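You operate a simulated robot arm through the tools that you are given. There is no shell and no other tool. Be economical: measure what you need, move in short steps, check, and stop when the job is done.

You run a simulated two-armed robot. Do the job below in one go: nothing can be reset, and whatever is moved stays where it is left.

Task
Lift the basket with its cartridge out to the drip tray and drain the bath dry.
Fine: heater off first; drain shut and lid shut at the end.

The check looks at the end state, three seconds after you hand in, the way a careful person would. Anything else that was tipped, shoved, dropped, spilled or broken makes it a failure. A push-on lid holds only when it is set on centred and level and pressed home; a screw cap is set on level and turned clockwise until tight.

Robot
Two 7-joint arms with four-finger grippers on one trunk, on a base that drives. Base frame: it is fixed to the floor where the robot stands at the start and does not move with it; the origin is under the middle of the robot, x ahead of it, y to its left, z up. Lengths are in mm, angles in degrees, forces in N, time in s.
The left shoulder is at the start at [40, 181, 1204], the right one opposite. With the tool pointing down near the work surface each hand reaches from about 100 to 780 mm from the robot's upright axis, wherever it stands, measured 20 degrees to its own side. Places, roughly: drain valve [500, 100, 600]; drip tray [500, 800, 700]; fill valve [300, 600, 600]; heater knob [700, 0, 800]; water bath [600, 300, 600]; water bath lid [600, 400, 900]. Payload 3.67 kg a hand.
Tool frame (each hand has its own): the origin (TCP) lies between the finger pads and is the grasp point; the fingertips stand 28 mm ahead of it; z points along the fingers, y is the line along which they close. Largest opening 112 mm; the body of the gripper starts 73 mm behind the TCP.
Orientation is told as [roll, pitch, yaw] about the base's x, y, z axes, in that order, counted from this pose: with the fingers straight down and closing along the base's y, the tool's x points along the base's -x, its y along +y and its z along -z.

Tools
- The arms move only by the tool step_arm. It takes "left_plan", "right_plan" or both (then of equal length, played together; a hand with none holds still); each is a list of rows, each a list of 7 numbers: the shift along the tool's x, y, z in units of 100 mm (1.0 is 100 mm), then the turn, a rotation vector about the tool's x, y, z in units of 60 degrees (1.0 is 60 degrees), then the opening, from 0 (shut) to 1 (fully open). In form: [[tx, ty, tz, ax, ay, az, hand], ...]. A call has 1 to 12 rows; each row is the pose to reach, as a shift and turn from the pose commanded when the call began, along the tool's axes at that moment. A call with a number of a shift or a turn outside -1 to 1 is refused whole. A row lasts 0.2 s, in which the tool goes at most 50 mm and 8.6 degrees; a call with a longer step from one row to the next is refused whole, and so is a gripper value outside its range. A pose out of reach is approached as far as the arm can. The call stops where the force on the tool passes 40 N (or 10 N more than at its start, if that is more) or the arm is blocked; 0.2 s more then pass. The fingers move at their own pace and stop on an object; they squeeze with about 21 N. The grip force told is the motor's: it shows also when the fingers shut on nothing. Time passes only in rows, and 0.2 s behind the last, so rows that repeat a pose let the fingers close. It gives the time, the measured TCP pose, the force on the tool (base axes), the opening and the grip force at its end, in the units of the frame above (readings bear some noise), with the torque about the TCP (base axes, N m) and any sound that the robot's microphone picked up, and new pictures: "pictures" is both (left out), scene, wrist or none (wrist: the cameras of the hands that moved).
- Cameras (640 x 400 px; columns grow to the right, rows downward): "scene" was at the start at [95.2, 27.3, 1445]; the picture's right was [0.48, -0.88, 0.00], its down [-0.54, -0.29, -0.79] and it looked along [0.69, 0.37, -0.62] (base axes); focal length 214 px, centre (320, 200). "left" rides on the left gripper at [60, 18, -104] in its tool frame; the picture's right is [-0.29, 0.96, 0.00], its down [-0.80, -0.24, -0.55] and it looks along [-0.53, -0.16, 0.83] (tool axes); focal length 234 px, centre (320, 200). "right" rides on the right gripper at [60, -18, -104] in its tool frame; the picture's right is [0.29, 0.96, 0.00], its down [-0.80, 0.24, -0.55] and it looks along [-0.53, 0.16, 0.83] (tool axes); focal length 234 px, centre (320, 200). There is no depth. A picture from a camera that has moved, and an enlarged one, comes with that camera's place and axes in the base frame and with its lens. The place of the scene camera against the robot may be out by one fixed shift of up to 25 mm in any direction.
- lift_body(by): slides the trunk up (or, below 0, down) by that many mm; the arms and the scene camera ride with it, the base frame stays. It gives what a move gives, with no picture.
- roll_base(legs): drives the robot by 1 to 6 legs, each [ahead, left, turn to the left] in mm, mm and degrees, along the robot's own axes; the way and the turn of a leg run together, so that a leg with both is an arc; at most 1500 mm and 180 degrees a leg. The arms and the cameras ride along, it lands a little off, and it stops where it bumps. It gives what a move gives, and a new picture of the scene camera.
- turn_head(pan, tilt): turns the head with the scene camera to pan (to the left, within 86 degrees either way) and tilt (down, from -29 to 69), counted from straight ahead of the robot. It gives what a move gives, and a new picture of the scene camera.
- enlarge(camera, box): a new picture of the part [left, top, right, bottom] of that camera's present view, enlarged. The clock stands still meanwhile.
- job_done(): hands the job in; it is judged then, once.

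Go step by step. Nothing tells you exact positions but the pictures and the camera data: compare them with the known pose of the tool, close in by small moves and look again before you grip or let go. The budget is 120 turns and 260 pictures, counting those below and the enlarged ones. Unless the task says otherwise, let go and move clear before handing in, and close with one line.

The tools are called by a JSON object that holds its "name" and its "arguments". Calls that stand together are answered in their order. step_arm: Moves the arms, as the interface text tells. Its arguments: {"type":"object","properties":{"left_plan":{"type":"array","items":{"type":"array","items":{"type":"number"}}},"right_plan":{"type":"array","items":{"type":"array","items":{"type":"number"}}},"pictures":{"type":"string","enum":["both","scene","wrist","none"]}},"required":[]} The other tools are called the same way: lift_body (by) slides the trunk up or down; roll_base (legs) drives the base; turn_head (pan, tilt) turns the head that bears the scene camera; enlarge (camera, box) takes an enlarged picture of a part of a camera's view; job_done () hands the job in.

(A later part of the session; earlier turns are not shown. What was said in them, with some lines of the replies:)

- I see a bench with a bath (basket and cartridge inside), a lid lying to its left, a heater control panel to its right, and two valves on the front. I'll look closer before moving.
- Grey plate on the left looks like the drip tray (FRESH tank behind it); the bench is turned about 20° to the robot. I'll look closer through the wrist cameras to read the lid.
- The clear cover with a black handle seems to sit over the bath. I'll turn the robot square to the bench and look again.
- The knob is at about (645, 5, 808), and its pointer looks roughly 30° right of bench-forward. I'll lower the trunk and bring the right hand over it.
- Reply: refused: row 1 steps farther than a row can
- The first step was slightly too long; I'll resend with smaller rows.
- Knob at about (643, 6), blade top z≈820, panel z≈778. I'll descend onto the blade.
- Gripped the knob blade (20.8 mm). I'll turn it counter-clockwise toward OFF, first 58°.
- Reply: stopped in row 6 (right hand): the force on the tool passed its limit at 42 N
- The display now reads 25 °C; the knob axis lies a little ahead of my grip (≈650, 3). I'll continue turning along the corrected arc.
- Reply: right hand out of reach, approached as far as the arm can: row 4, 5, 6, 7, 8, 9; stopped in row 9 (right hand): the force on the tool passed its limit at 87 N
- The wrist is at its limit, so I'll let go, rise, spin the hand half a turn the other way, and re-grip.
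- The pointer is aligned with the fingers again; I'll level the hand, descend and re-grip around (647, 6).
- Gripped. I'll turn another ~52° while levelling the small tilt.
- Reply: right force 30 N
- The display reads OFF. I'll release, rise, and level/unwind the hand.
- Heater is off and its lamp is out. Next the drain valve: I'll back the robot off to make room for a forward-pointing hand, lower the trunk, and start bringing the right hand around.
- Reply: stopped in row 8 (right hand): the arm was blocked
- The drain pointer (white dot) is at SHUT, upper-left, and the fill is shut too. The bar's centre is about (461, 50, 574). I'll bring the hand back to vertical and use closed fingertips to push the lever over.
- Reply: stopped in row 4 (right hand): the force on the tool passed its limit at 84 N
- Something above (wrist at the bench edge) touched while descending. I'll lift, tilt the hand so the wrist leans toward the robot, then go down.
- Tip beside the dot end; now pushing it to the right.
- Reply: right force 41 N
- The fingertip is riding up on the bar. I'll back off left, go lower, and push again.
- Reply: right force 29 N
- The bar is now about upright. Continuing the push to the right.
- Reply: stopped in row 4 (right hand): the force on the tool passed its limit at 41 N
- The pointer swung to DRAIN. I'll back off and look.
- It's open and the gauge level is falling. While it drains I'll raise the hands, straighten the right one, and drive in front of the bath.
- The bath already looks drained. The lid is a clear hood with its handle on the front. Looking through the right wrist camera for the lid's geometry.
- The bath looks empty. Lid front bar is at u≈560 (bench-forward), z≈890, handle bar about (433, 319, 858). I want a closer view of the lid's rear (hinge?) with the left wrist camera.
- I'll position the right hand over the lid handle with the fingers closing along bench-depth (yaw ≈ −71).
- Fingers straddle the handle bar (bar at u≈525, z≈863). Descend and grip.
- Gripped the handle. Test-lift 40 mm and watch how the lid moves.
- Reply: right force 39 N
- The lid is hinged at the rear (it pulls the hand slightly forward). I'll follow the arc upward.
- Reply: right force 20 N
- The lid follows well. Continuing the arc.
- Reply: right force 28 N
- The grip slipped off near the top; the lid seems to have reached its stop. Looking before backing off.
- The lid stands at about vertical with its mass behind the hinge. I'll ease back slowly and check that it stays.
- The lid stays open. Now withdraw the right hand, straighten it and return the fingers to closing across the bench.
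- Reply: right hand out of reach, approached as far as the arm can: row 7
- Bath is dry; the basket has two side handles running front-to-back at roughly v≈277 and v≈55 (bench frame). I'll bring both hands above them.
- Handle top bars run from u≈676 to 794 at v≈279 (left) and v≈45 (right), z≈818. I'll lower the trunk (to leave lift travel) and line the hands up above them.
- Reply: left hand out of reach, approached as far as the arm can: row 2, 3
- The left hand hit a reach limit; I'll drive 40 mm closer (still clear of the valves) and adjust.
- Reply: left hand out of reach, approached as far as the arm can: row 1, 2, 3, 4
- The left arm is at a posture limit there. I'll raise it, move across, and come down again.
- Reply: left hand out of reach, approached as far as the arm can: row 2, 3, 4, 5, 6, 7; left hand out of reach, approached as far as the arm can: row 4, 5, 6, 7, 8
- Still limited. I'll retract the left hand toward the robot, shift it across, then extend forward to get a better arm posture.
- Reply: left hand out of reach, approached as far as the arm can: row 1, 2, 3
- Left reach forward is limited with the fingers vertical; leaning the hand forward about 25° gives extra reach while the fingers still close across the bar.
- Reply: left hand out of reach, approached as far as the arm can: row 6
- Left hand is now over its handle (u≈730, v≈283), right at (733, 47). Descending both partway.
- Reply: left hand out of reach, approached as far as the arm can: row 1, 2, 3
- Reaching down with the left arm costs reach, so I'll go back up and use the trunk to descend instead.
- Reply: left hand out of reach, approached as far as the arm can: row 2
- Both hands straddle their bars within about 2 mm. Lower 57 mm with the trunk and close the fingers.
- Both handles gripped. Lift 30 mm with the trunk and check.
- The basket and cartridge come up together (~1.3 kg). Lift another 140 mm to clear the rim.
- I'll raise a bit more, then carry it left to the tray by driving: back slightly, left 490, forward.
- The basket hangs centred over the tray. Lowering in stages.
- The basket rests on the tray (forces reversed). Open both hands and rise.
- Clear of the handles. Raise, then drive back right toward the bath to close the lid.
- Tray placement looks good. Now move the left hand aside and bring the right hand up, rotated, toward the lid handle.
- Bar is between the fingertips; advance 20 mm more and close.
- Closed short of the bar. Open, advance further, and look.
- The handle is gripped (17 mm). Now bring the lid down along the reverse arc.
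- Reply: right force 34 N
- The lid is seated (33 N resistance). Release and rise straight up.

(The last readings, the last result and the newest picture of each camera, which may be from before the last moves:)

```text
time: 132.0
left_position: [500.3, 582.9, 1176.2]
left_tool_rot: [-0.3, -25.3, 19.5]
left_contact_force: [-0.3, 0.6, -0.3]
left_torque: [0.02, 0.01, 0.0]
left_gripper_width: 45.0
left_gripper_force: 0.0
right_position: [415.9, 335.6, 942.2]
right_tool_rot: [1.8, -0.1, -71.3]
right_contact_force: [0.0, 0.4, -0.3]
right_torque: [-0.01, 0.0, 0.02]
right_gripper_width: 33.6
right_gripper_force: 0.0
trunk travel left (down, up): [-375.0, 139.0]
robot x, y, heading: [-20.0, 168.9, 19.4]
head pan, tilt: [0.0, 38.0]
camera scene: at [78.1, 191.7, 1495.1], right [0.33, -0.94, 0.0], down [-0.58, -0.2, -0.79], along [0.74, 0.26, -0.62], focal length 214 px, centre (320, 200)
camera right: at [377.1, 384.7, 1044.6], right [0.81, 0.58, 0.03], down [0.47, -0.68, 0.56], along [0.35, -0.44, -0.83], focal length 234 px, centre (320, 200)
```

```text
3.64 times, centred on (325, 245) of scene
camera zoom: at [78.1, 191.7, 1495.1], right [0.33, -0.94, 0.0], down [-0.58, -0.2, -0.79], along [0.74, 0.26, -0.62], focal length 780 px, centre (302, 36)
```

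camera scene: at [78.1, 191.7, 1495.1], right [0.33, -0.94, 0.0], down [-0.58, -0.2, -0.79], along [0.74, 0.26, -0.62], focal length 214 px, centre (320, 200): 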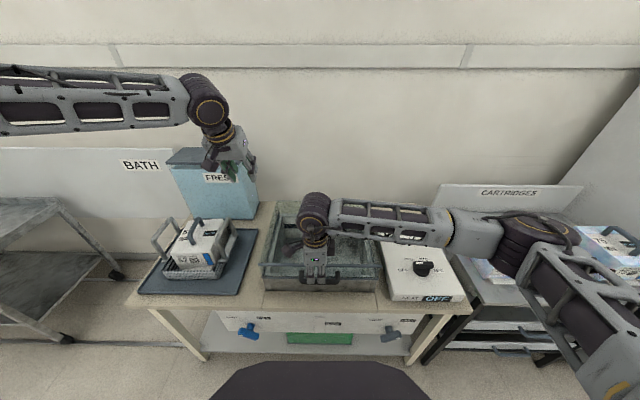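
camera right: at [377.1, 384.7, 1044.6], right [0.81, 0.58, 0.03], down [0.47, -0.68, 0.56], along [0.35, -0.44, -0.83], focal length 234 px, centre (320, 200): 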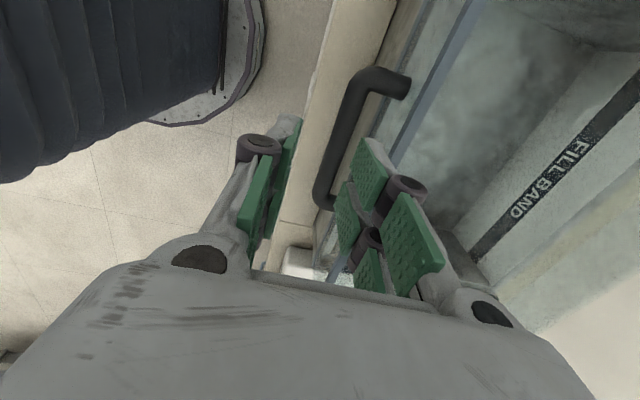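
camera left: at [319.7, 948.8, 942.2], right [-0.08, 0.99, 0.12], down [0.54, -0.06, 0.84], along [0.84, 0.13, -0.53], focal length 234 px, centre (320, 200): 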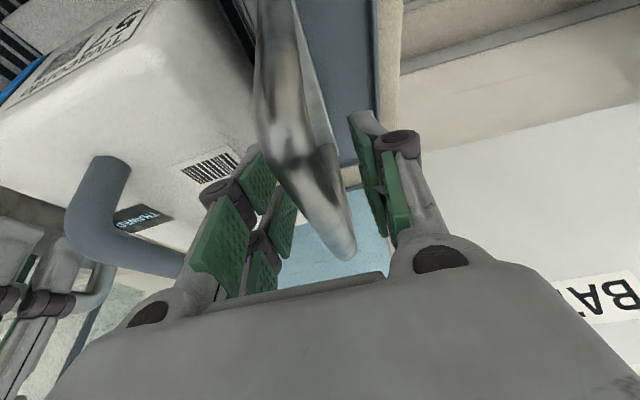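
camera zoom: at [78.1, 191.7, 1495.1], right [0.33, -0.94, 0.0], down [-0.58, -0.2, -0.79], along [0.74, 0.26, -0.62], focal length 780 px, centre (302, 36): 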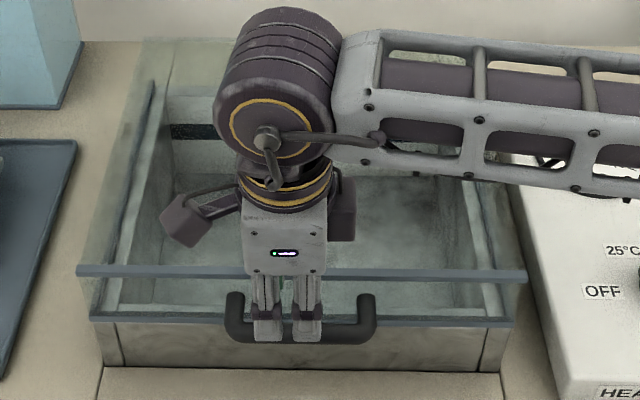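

Lid is closed. Now go back to the valve station: back off, shift right, lower the trunk, and unrotate the right hand.

{"name": "roll_base", "arguments": {"legs": [[-278, 0, 0], [0, -165, 0]]}}

{"name": "step_arm", "arguments": {"right_plan": [[0, 0, 0, 0, 0, -0.13, 0.2], [0, 0, 0, 0, 0, -0.26, 0], [0, 0, 0, 0, 0, -0.39, 0], [0, 0, 0, 0, 0, -0.52, 0], [0, 0, 0, 0, 0, -0.65, 0], [0, 0, 0, 0, 0, -0.78, 0], [0, 0, 0, 0, 0, -0.91, 0], [0, 0, 0, 0, 0, -1, 0]], "pictures": "none"}}

{"name": "step_arm", "arguments": {"right_plan": [[0, 0, 0, 0, 0, -0.13, 0], [0, 0, 0, 0, 0, -0.26, 0], [0, 0, 0, 0, 0, -0.39, 0], [0, 0, 0, 0, 0, -0.51, 0]], "pictures": "none"}}

{"name": "lift_body", "arguments": {"by": -240}}

```text
time: 135.0
left_position: [293.3, 339.0, 1175.4]
left_tool_rot: [-0.4, -25.3, 19.5]
left_contact_force: [-0.5, -0.6, -0.6]
left_torque: [0.01, 0.05, 0.01]
left_gripper_width: 44.9
left_gripper_force: 0.1
right_position: [211.6, 90.9, 941.0]
right_tool_rot: [1.7, -0.2, -70.9]
right_contact_force: [-0.7, 0.3, -0.4]
right_torque: [0.01, -0.02, -0.01]
right_gripper_width: 33.5
right_gripper_force: 0.0
trunk travel left (down, up): [-375.0, 139.0]
robot x, y, heading: [-226.3, -76.5, 19.7]
head pan, tilt: [0.0, 38.0]
camera scene: at [-127.3, -52.6, 1495.1], right [0.33, -0.94, 0.0], down [-0.58, -0.21, -0.79], along [0.74, 0.26, -0.62], focal length 214 px, centre (320, 200)
```

scene: 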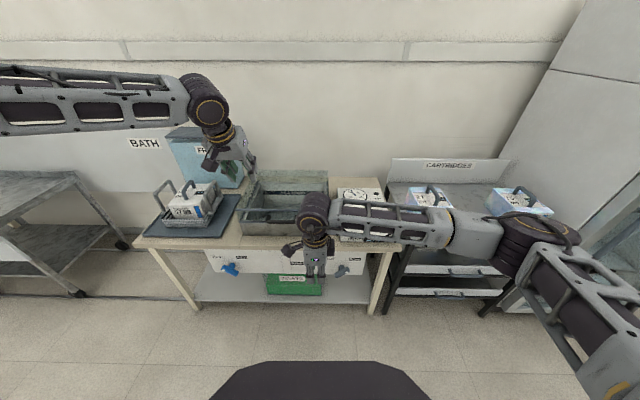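

```text
time: 136.8
left_position: [293.5, 338.6, 1176.4]
left_tool_rot: [-0.3, -25.3, 19.6]
left_contact_force: [0.5, 0.0, -0.6]
left_torque: [-0.01, -0.02, -0.01]
left_gripper_width: 44.8
left_gripper_force: 0.1
right_position: [211.5, 89.9, 941.8]
right_tool_rot: [0.9, -1.6, -10.8]
right_contact_force: [-0.2, 0.1, -0.6]
right_torque: [-0.01, 0.02, 0.01]
right_gripper_width: 0.0
right_gripper_force: 21.4
trunk travel left (down, up): [-375.0, 139.0]
robot x, y, heading: [-225.6, -75.8, 19.4]
head pan, tilt: [0.0, 38.0]
```

```text
time: 137.8
left_position: [293.4, 339.1, 1177.0]
left_tool_rot: [-0.3, -25.3, 19.6]
left_contact_force: [-0.1, 0.7, -0.2]
left_torque: [-0.02, 0.05, 0.04]
left_gripper_width: 44.8
left_gripper_force: 0.1
right_position: [210.2, 90.1, 941.7]
right_tool_rot: [-0.1, -1.7, 19.7]
right_contact_force: [0.8, -0.8, 0.2]
right_torque: [0.0, 0.01, 0.03]
right_gripper_width: 0.0
right_gripper_force: 20.9
trunk travel left (down, up): [-375.0, 139.0]
robot x, y, heading: [-230.6, -77.4, 19.4]
head pan, tilt: [0.0, 38.0]
```

```text
time: 140.3
left_position: [293.0, 338.9, 937.6]
left_tool_rot: [-0.2, -25.4, 19.6]
left_contact_force: [-0.2, 0.2, 0.9]
left_torque: [-0.02, 0.01, -0.02]
left_gripper_width: 44.7
left_gripper_force: 0.0
right_position: [210.2, 91.2, 702.7]
right_tool_rot: [-0.1, -1.8, 19.5]
right_contact_force: [-0.4, 0.1, -0.1]
right_torque: [-0.01, 0.02, 0.01]
right_gripper_width: 0.0
right_gripper_force: 21.1
trunk travel left (down, up): [-135.0, 379.0]
robot x, y, heading: [-226.8, -76.9, 19.4]
head pan, tilt: [0.0, 38.0]
```

{"name": "step_arm", "arguments": {"right_plan": [[-0.25, -0.25, 0, 0, 0, 0, 0], [-0.5, -0.5, 0, 0, 0, 0, 0], [-0.75, -0.75, 0, 0, 0, 0, 0], [-1, -0.95, 0, 0, 0, 0, 0]], "pictures": "none"}}

{"name": "step_arm", "arguments": {"right_plan": [[-0.15, -0.15, 0, 0, -0.12, 0, 0], [-0.3, -0.3, 0, 0, -0.24, 0, 0], [-0.45, -0.45, 0, 0, -0.36, 0, 0], [-0.6, -0.65, 0.05, 0, -0.48, 0, 0], [-0.8, -0.9, 0.1, 0, -0.58, 0, 0]], "pictures": "wrist"}}

```text
time: 141.3
left_position: [294.5, 337.6, 937.1]
left_tool_rot: [-0.3, -25.3, 19.6]
left_contact_force: [-0.1, 0.0, -0.3]
left_torque: [0.01, 0.02, -0.05]
left_gripper_width: 44.9
left_gripper_force: 0.0
right_position: [335.5, 33.4, 705.1]
right_tool_rot: [-0.1, -1.7, 19.7]
right_contact_force: [-0.8, -0.2, -0.5]
right_torque: [0.02, 0.02, 0.0]
right_gripper_width: 0.1
right_gripper_force: 21.3
trunk travel left (down, up): [-135.0, 379.0]
robot x, y, heading: [-225.2, -75.7, 19.4]
head pan, tilt: [0.0, 38.0]
```

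```text
time: 142.5
left_position: [293.7, 339.2, 936.5]
left_tool_rot: [-0.3, -25.3, 19.6]
left_contact_force: [0.3, 0.3, 0.1]
left_torque: [0.0, 0.02, -0.01]
left_gripper_width: 44.9
left_gripper_force: 0.0
right_position: [442.4, -23.1, 698.3]
right_tool_rot: [-0.1, -36.6, 19.7]
right_contact_force: [0.1, 0.2, -0.1]
right_torque: [0.03, -0.01, 0.02]
right_gripper_width: 0.1
right_gripper_force: 21.0
trunk travel left (down, up): [-135.0, 379.0]
robot x, y, heading: [-228.6, -74.3, 19.6]
head pan, tilt: [0.0, 38.0]
camera right: at [345.2, -77.5, 745.4], right [-0.54, 0.82, -0.17], down [0.21, 0.33, 0.92], along [0.82, 0.46, -0.35], focal length 234 px, centre (320, 200)
```

right: 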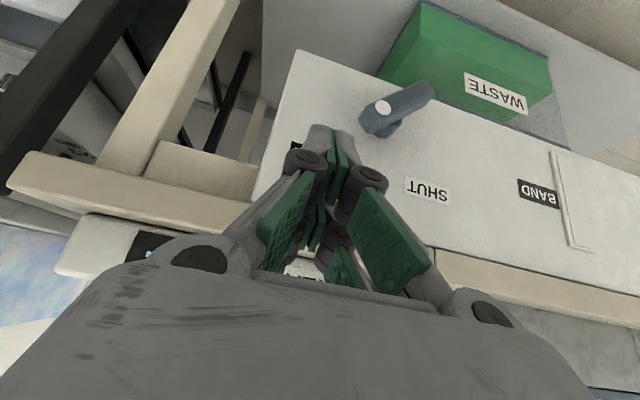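

The gauge reads empty. Lower the closed fingertips to the right of the dot end.

{"name": "step_arm", "arguments": {"right_plan": [[0.07, 0, 0.25, 0, 0, 0, 0], [0.14, 0, 0.5, 0, 0, 0, 0], [0.2, 0, 0.75, 0, 0, 0, 0], [0.267, 0, 0.99, 0, 0, 0, 0]], "pictures": "wrist"}}

```text
time: 143.5
left_position: [294.3, 338.7, 936.5]
left_tool_rot: [-0.3, -25.3, 19.7]
left_contact_force: [0.1, -0.8, 0.3]
left_torque: [0.02, 0.02, 0.01]
left_gripper_width: 44.8
left_gripper_force: 0.1
right_position: [478.4, -10.5, 602.2]
right_tool_rot: [-0.2, -36.5, 19.7]
right_contact_force: [-0.2, -0.4, -0.5]
right_torque: [-0.01, -0.01, 0.02]
right_gripper_width: 0.0
right_gripper_force: 20.8
trunk travel left (down, up): [-135.0, 379.0]
robot x, y, heading: [-230.1, -74.2, 19.4]
head pan, tilt: [0.0, 38.0]
camera right: at [380.2, -64.5, 649.4], right [-0.54, 0.82, -0.17], down [0.21, 0.33, 0.92], along [0.81, 0.46, -0.35], focal length 234 px, centre (320, 200)
```

right: 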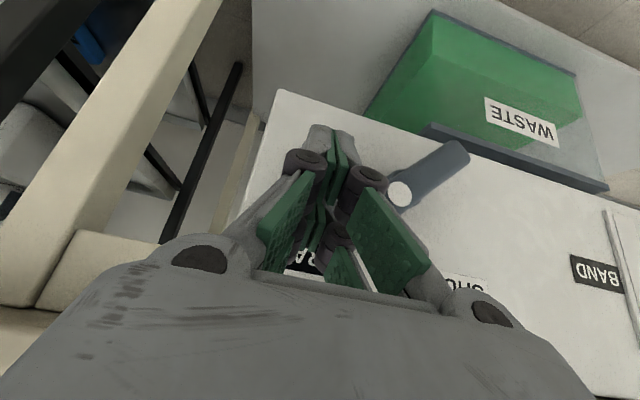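

{"name": "step_arm", "arguments": {"right_plan": [[0, 0.1, 0, 0, 0, 0, 0], [0, 0.2, 0, 0, 0, 0, 0], [0, 0.29, 0, 0, 0, 0, 0], [0, 0.37, 0, 0, 0, 0, 0], [0, 0.44, 0, 0, 0, 0, 0], [-0.02, 0.5, -0.02, 0, 0, 0, 0], [-0.03, 0.57, -0.04, 0, 0, 0, 0]], "pictures": "wrist"}}

```text
time: 144.8
left_position: [295.1, 339.1, 936.6]
left_tool_rot: [-0.2, -25.2, 19.5]
left_contact_force: [0.4, 0.6, -0.1]
left_torque: [0.01, 0.01, 0.02]
left_gripper_width: 44.8
left_gripper_force: 0.0
right_position: [465.1, 34.3, 605.4]
right_tool_rot: [-0.1, -36.9, 19.7]
right_contact_force: [-0.6, 0.3, -0.6]
right_torque: [0.0, 0.0, 0.01]
right_gripper_width: 0.2
right_gripper_force: 21.0
trunk travel left (down, up): [-135.0, 379.0]
robot x, y, heading: [-226.4, -76.9, 19.5]
head pan, tilt: [0.0, 38.0]
stopped in row 6 (right hand): the force on the tool passed its limit at 41 N (the readings are from after the stop); the commanded pose is now the measured one
camera right: at [367.4, -19.5, 652.7], right [-0.54, 0.82, -0.17], down [0.21, 0.33, 0.92], along [0.82, 0.46, -0.35], focal length 234 px, centre (320, 200)
```

right: 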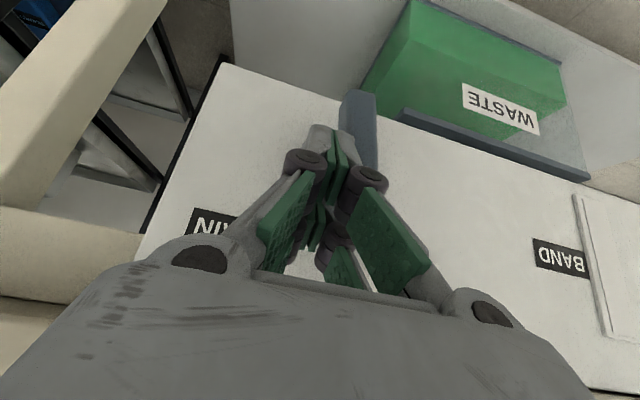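

The bar is about upright; continue pushing left.

{"name": "step_arm", "arguments": {"right_plan": [[-0.02, 0.06, -0.03, 0, 0, 0, 0], [-0.03, 0.12, -0.04, 0, 0, 0, 0], [-0.03, 0.18, -0.04, 0, 0, 0, 0], [-0.03, 0.24, -0.04, 0, 0, 0, 0]], "pictures": "wrist"}}

```text
time: 146.0
left_position: [293.8, 334.1, 937.9]
left_tool_rot: [-0.4, -25.4, 19.4]
left_contact_force: [0.2, -0.3, -0.6]
left_torque: [0.0, -0.03, -0.04]
left_gripper_width: 45.0
left_gripper_force: 0.1
right_position: [460.3, 46.5, 614.2]
right_tool_rot: [-1.0, -37.1, 19.3]
right_contact_force: [-9.2, -10.7, 10.1]
right_torque: [-0.23, 0.27, 0.07]
right_gripper_width: 0.1
right_gripper_force: 20.8
trunk travel left (down, up): [-135.0, 379.0]
robot x, y, heading: [-223.7, -77.2, 19.2]
head pan, tilt: [0.0, 38.0]
stopped in row 4 (right hand): the force on the tool passed its limit at 43 N (the readings are from after the stop); the commanded pose is now the measured one
camera right: at [361.5, -6.1, 659.8], right [-0.52, 0.83, -0.19], down [0.21, 0.34, 0.92], along [0.83, 0.44, -0.35], focal length 234 px, centre (320, 200)
```

right: 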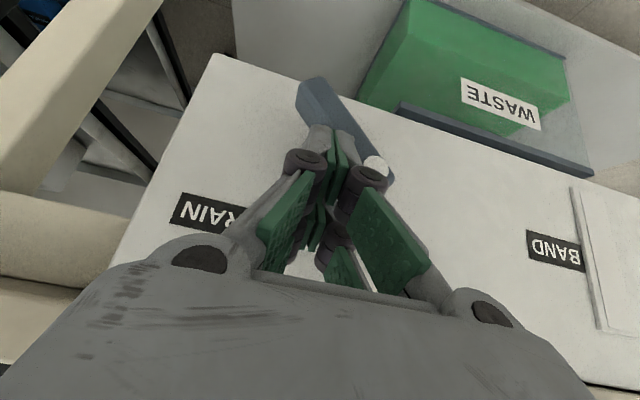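

It swung over to the SHUT side. Back off and inspect.

{"name": "step_arm", "arguments": {"right_plan": [[0.05, -0.2, -0.05, 0, 0, 0, 0], [0.1, -0.4, -0.3, 0, 0, 0, 0], [0.1, -0.6, -0.6, 0, 0, 0, 0], [0.1, -0.6, -0.9, 0, 0, 0, 0]], "pictures": "wrist"}}

{"name": "enlarge", "arguments": {"camera": "right", "box": [240, 40, 480, 220]}}

```text
time: 147.0
left_position: [294.9, 336.4, 938.0]
left_tool_rot: [-0.3, -25.4, 19.4]
left_contact_force: [0.0, 0.0, -0.5]
left_torque: [0.01, -0.03, 0.01]
left_gripper_width: 45.1
left_gripper_force: 0.1
right_position: [422.4, -26.7, 682.1]
right_tool_rot: [-1.0, -37.0, 19.4]
right_contact_force: [-0.5, 0.5, 0.8]
right_torque: [0.01, -0.04, 0.0]
right_gripper_width: 0.2
right_gripper_force: 22.2
trunk travel left (down, up): [-135.0, 379.0]
robot x, y, heading: [-227.3, -77.8, 18.9]
head pan, tilt: [0.0, 38.0]
camera right: at [323.0, -80.4, 728.4], right [-0.52, 0.83, -0.19], down [0.21, 0.34, 0.92], along [0.83, 0.44, -0.35], focal length 234 px, centre (320, 200)
```

right: 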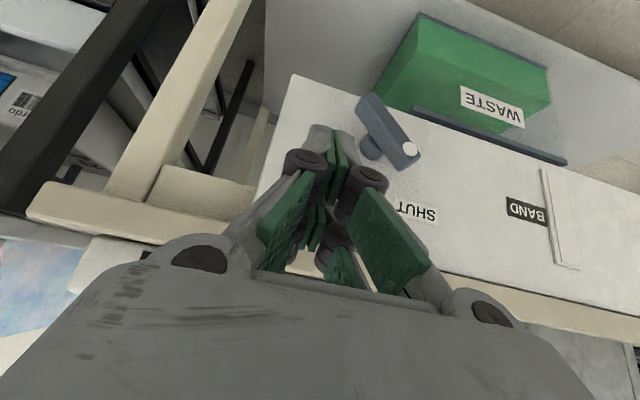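

```text
2.22 times, centred on (360, 130) of right
camera zoom: at [323.0, -80.4, 728.4], right [-0.52, 0.83, -0.19], down [0.21, 0.34, 0.92], along [0.83, 0.44, -0.35], focal length 520 px, centre (231, 356)
```

zoom: 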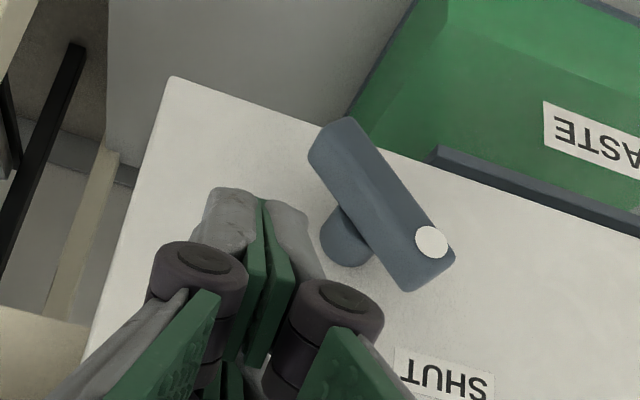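

The drain pointer is back at its original SHUT position (453, 73, 589). Retract and do a final overview.

{"name": "step_arm", "arguments": {"right_plan": [[0.1, 0, -0.25, 0, 0.12, 0, 0], [0.2, 0, -0.5, 0, 0.24, 0, 0], [0.3, 0, -0.75, 0, 0.36, 0, 0.1], [0.4, 0, -1, 0, 0.5, 0, 0.2], [0.4, 0, -1, 0, 0.6, 0, 0.3]], "pictures": "none"}}

{"name": "lift_body", "arguments": {"by": 220}}

{"name": "turn_head", "arguments": {"pan": 12, "tilt": 36}}

{"name": "enlarge", "arguments": {"camera": "scene", "box": [140, 160, 460, 360]}}

```text
time: 148.2
left_position: [295.6, 336.2, 936.3]
left_tool_rot: [-0.3, -25.3, 19.5]
left_contact_force: [0.4, 0.0, -0.4]
left_torque: [0.0, -0.04, -0.03]
left_gripper_width: 44.9
left_gripper_force: 0.0
right_position: [335.8, -56.9, 735.7]
right_tool_rot: [-0.7, -1.0, 18.9]
right_contact_force: [0.4, -0.2, -0.6]
right_torque: [-0.01, 0.05, -0.01]
right_gripper_width: 33.6
right_gripper_force: 0.1
trunk travel left (down, up): [-135.0, 379.0]
robot x, y, heading: [-227.1, -76.2, 19.1]
head pan, tilt: [0.0, 38.0]
```

```text
time: 150.5
left_position: [296.6, 335.2, 1155.6]
left_tool_rot: [-0.4, -25.4, 19.4]
left_contact_force: [-1.1, -1.1, -0.5]
left_torque: [0.0, 0.02, 0.0]
left_gripper_width: 44.6
left_gripper_force: 0.0
right_position: [335.0, -55.8, 953.8]
right_tool_rot: [-0.8, -1.0, 18.7]
right_contact_force: [0.5, 0.6, 0.1]
right_torque: [0.0, -0.01, -0.04]
right_gripper_width: 33.6
right_gripper_force: 0.2
trunk travel left (down, up): [-355.0, 159.0]
robot x, y, heading: [-227.3, -77.6, 19.1]
head pan, tilt: [0.0, 38.0]
```

```text
time: 151.2
left_position: [295.9, 337.0, 1155.8]
left_tool_rot: [-0.3, -25.3, 19.4]
left_contact_force: [-0.5, 0.3, 0.0]
left_torque: [-0.01, 0.01, -0.02]
left_gripper_width: 44.8
left_gripper_force: 0.1
right_position: [335.5, -56.5, 953.3]
right_tool_rot: [-0.7, -1.0, 18.7]
right_contact_force: [0.1, 0.2, 0.4]
right_torque: [-0.01, 0.02, 0.01]
right_gripper_width: 33.4
right_gripper_force: 0.0
trunk travel left (down, up): [-355.0, 159.0]
robot x, y, heading: [-229.8, -82.1, 19.2]
head pan, tilt: [12.0, 36.0]
camera scene: at [-133.8, -38.5, 1478.1], right [0.52, -0.86, 0.0], down [-0.5, -0.3, -0.81], along [0.69, 0.42, -0.59], focal length 214 px, centre (320, 200)
```

scene: 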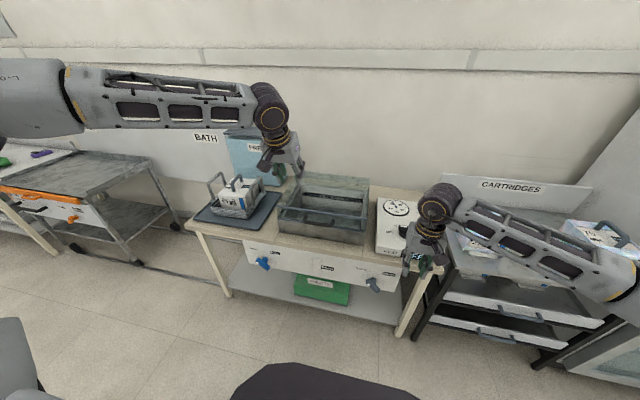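

```text
2.00 times, centred on (300, 260) of scene
camera zoom: at [-133.8, -38.5, 1478.1], right [0.52, -0.86, 0.0], down [-0.5, -0.3, -0.81], along [0.69, 0.42, -0.59], focal length 429 px, centre (360, 80)
```

zoom: 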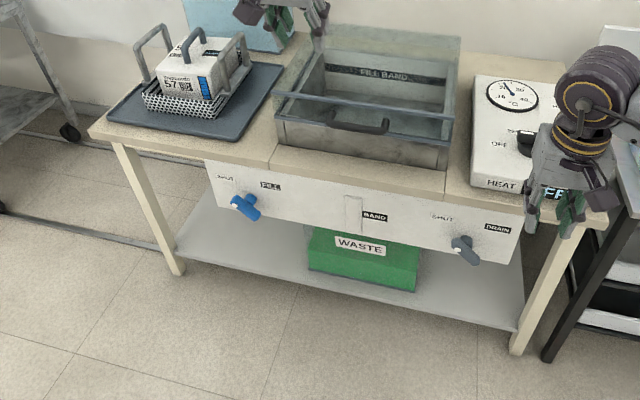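

Final view: heater OFF, bath and gauge empty, drain pointer at SHUT, lid down, and basket with cartridge 57 sitting inside the drip tray. Both hands are clear, so I'm handing in.

{"name": "job_done", "arguments": {}}

```text
The job is handed in.
```

The heater went off first, the basket with its cartridge is on the drip tray, the bath is drained dry, and the drain and lid are both shut.
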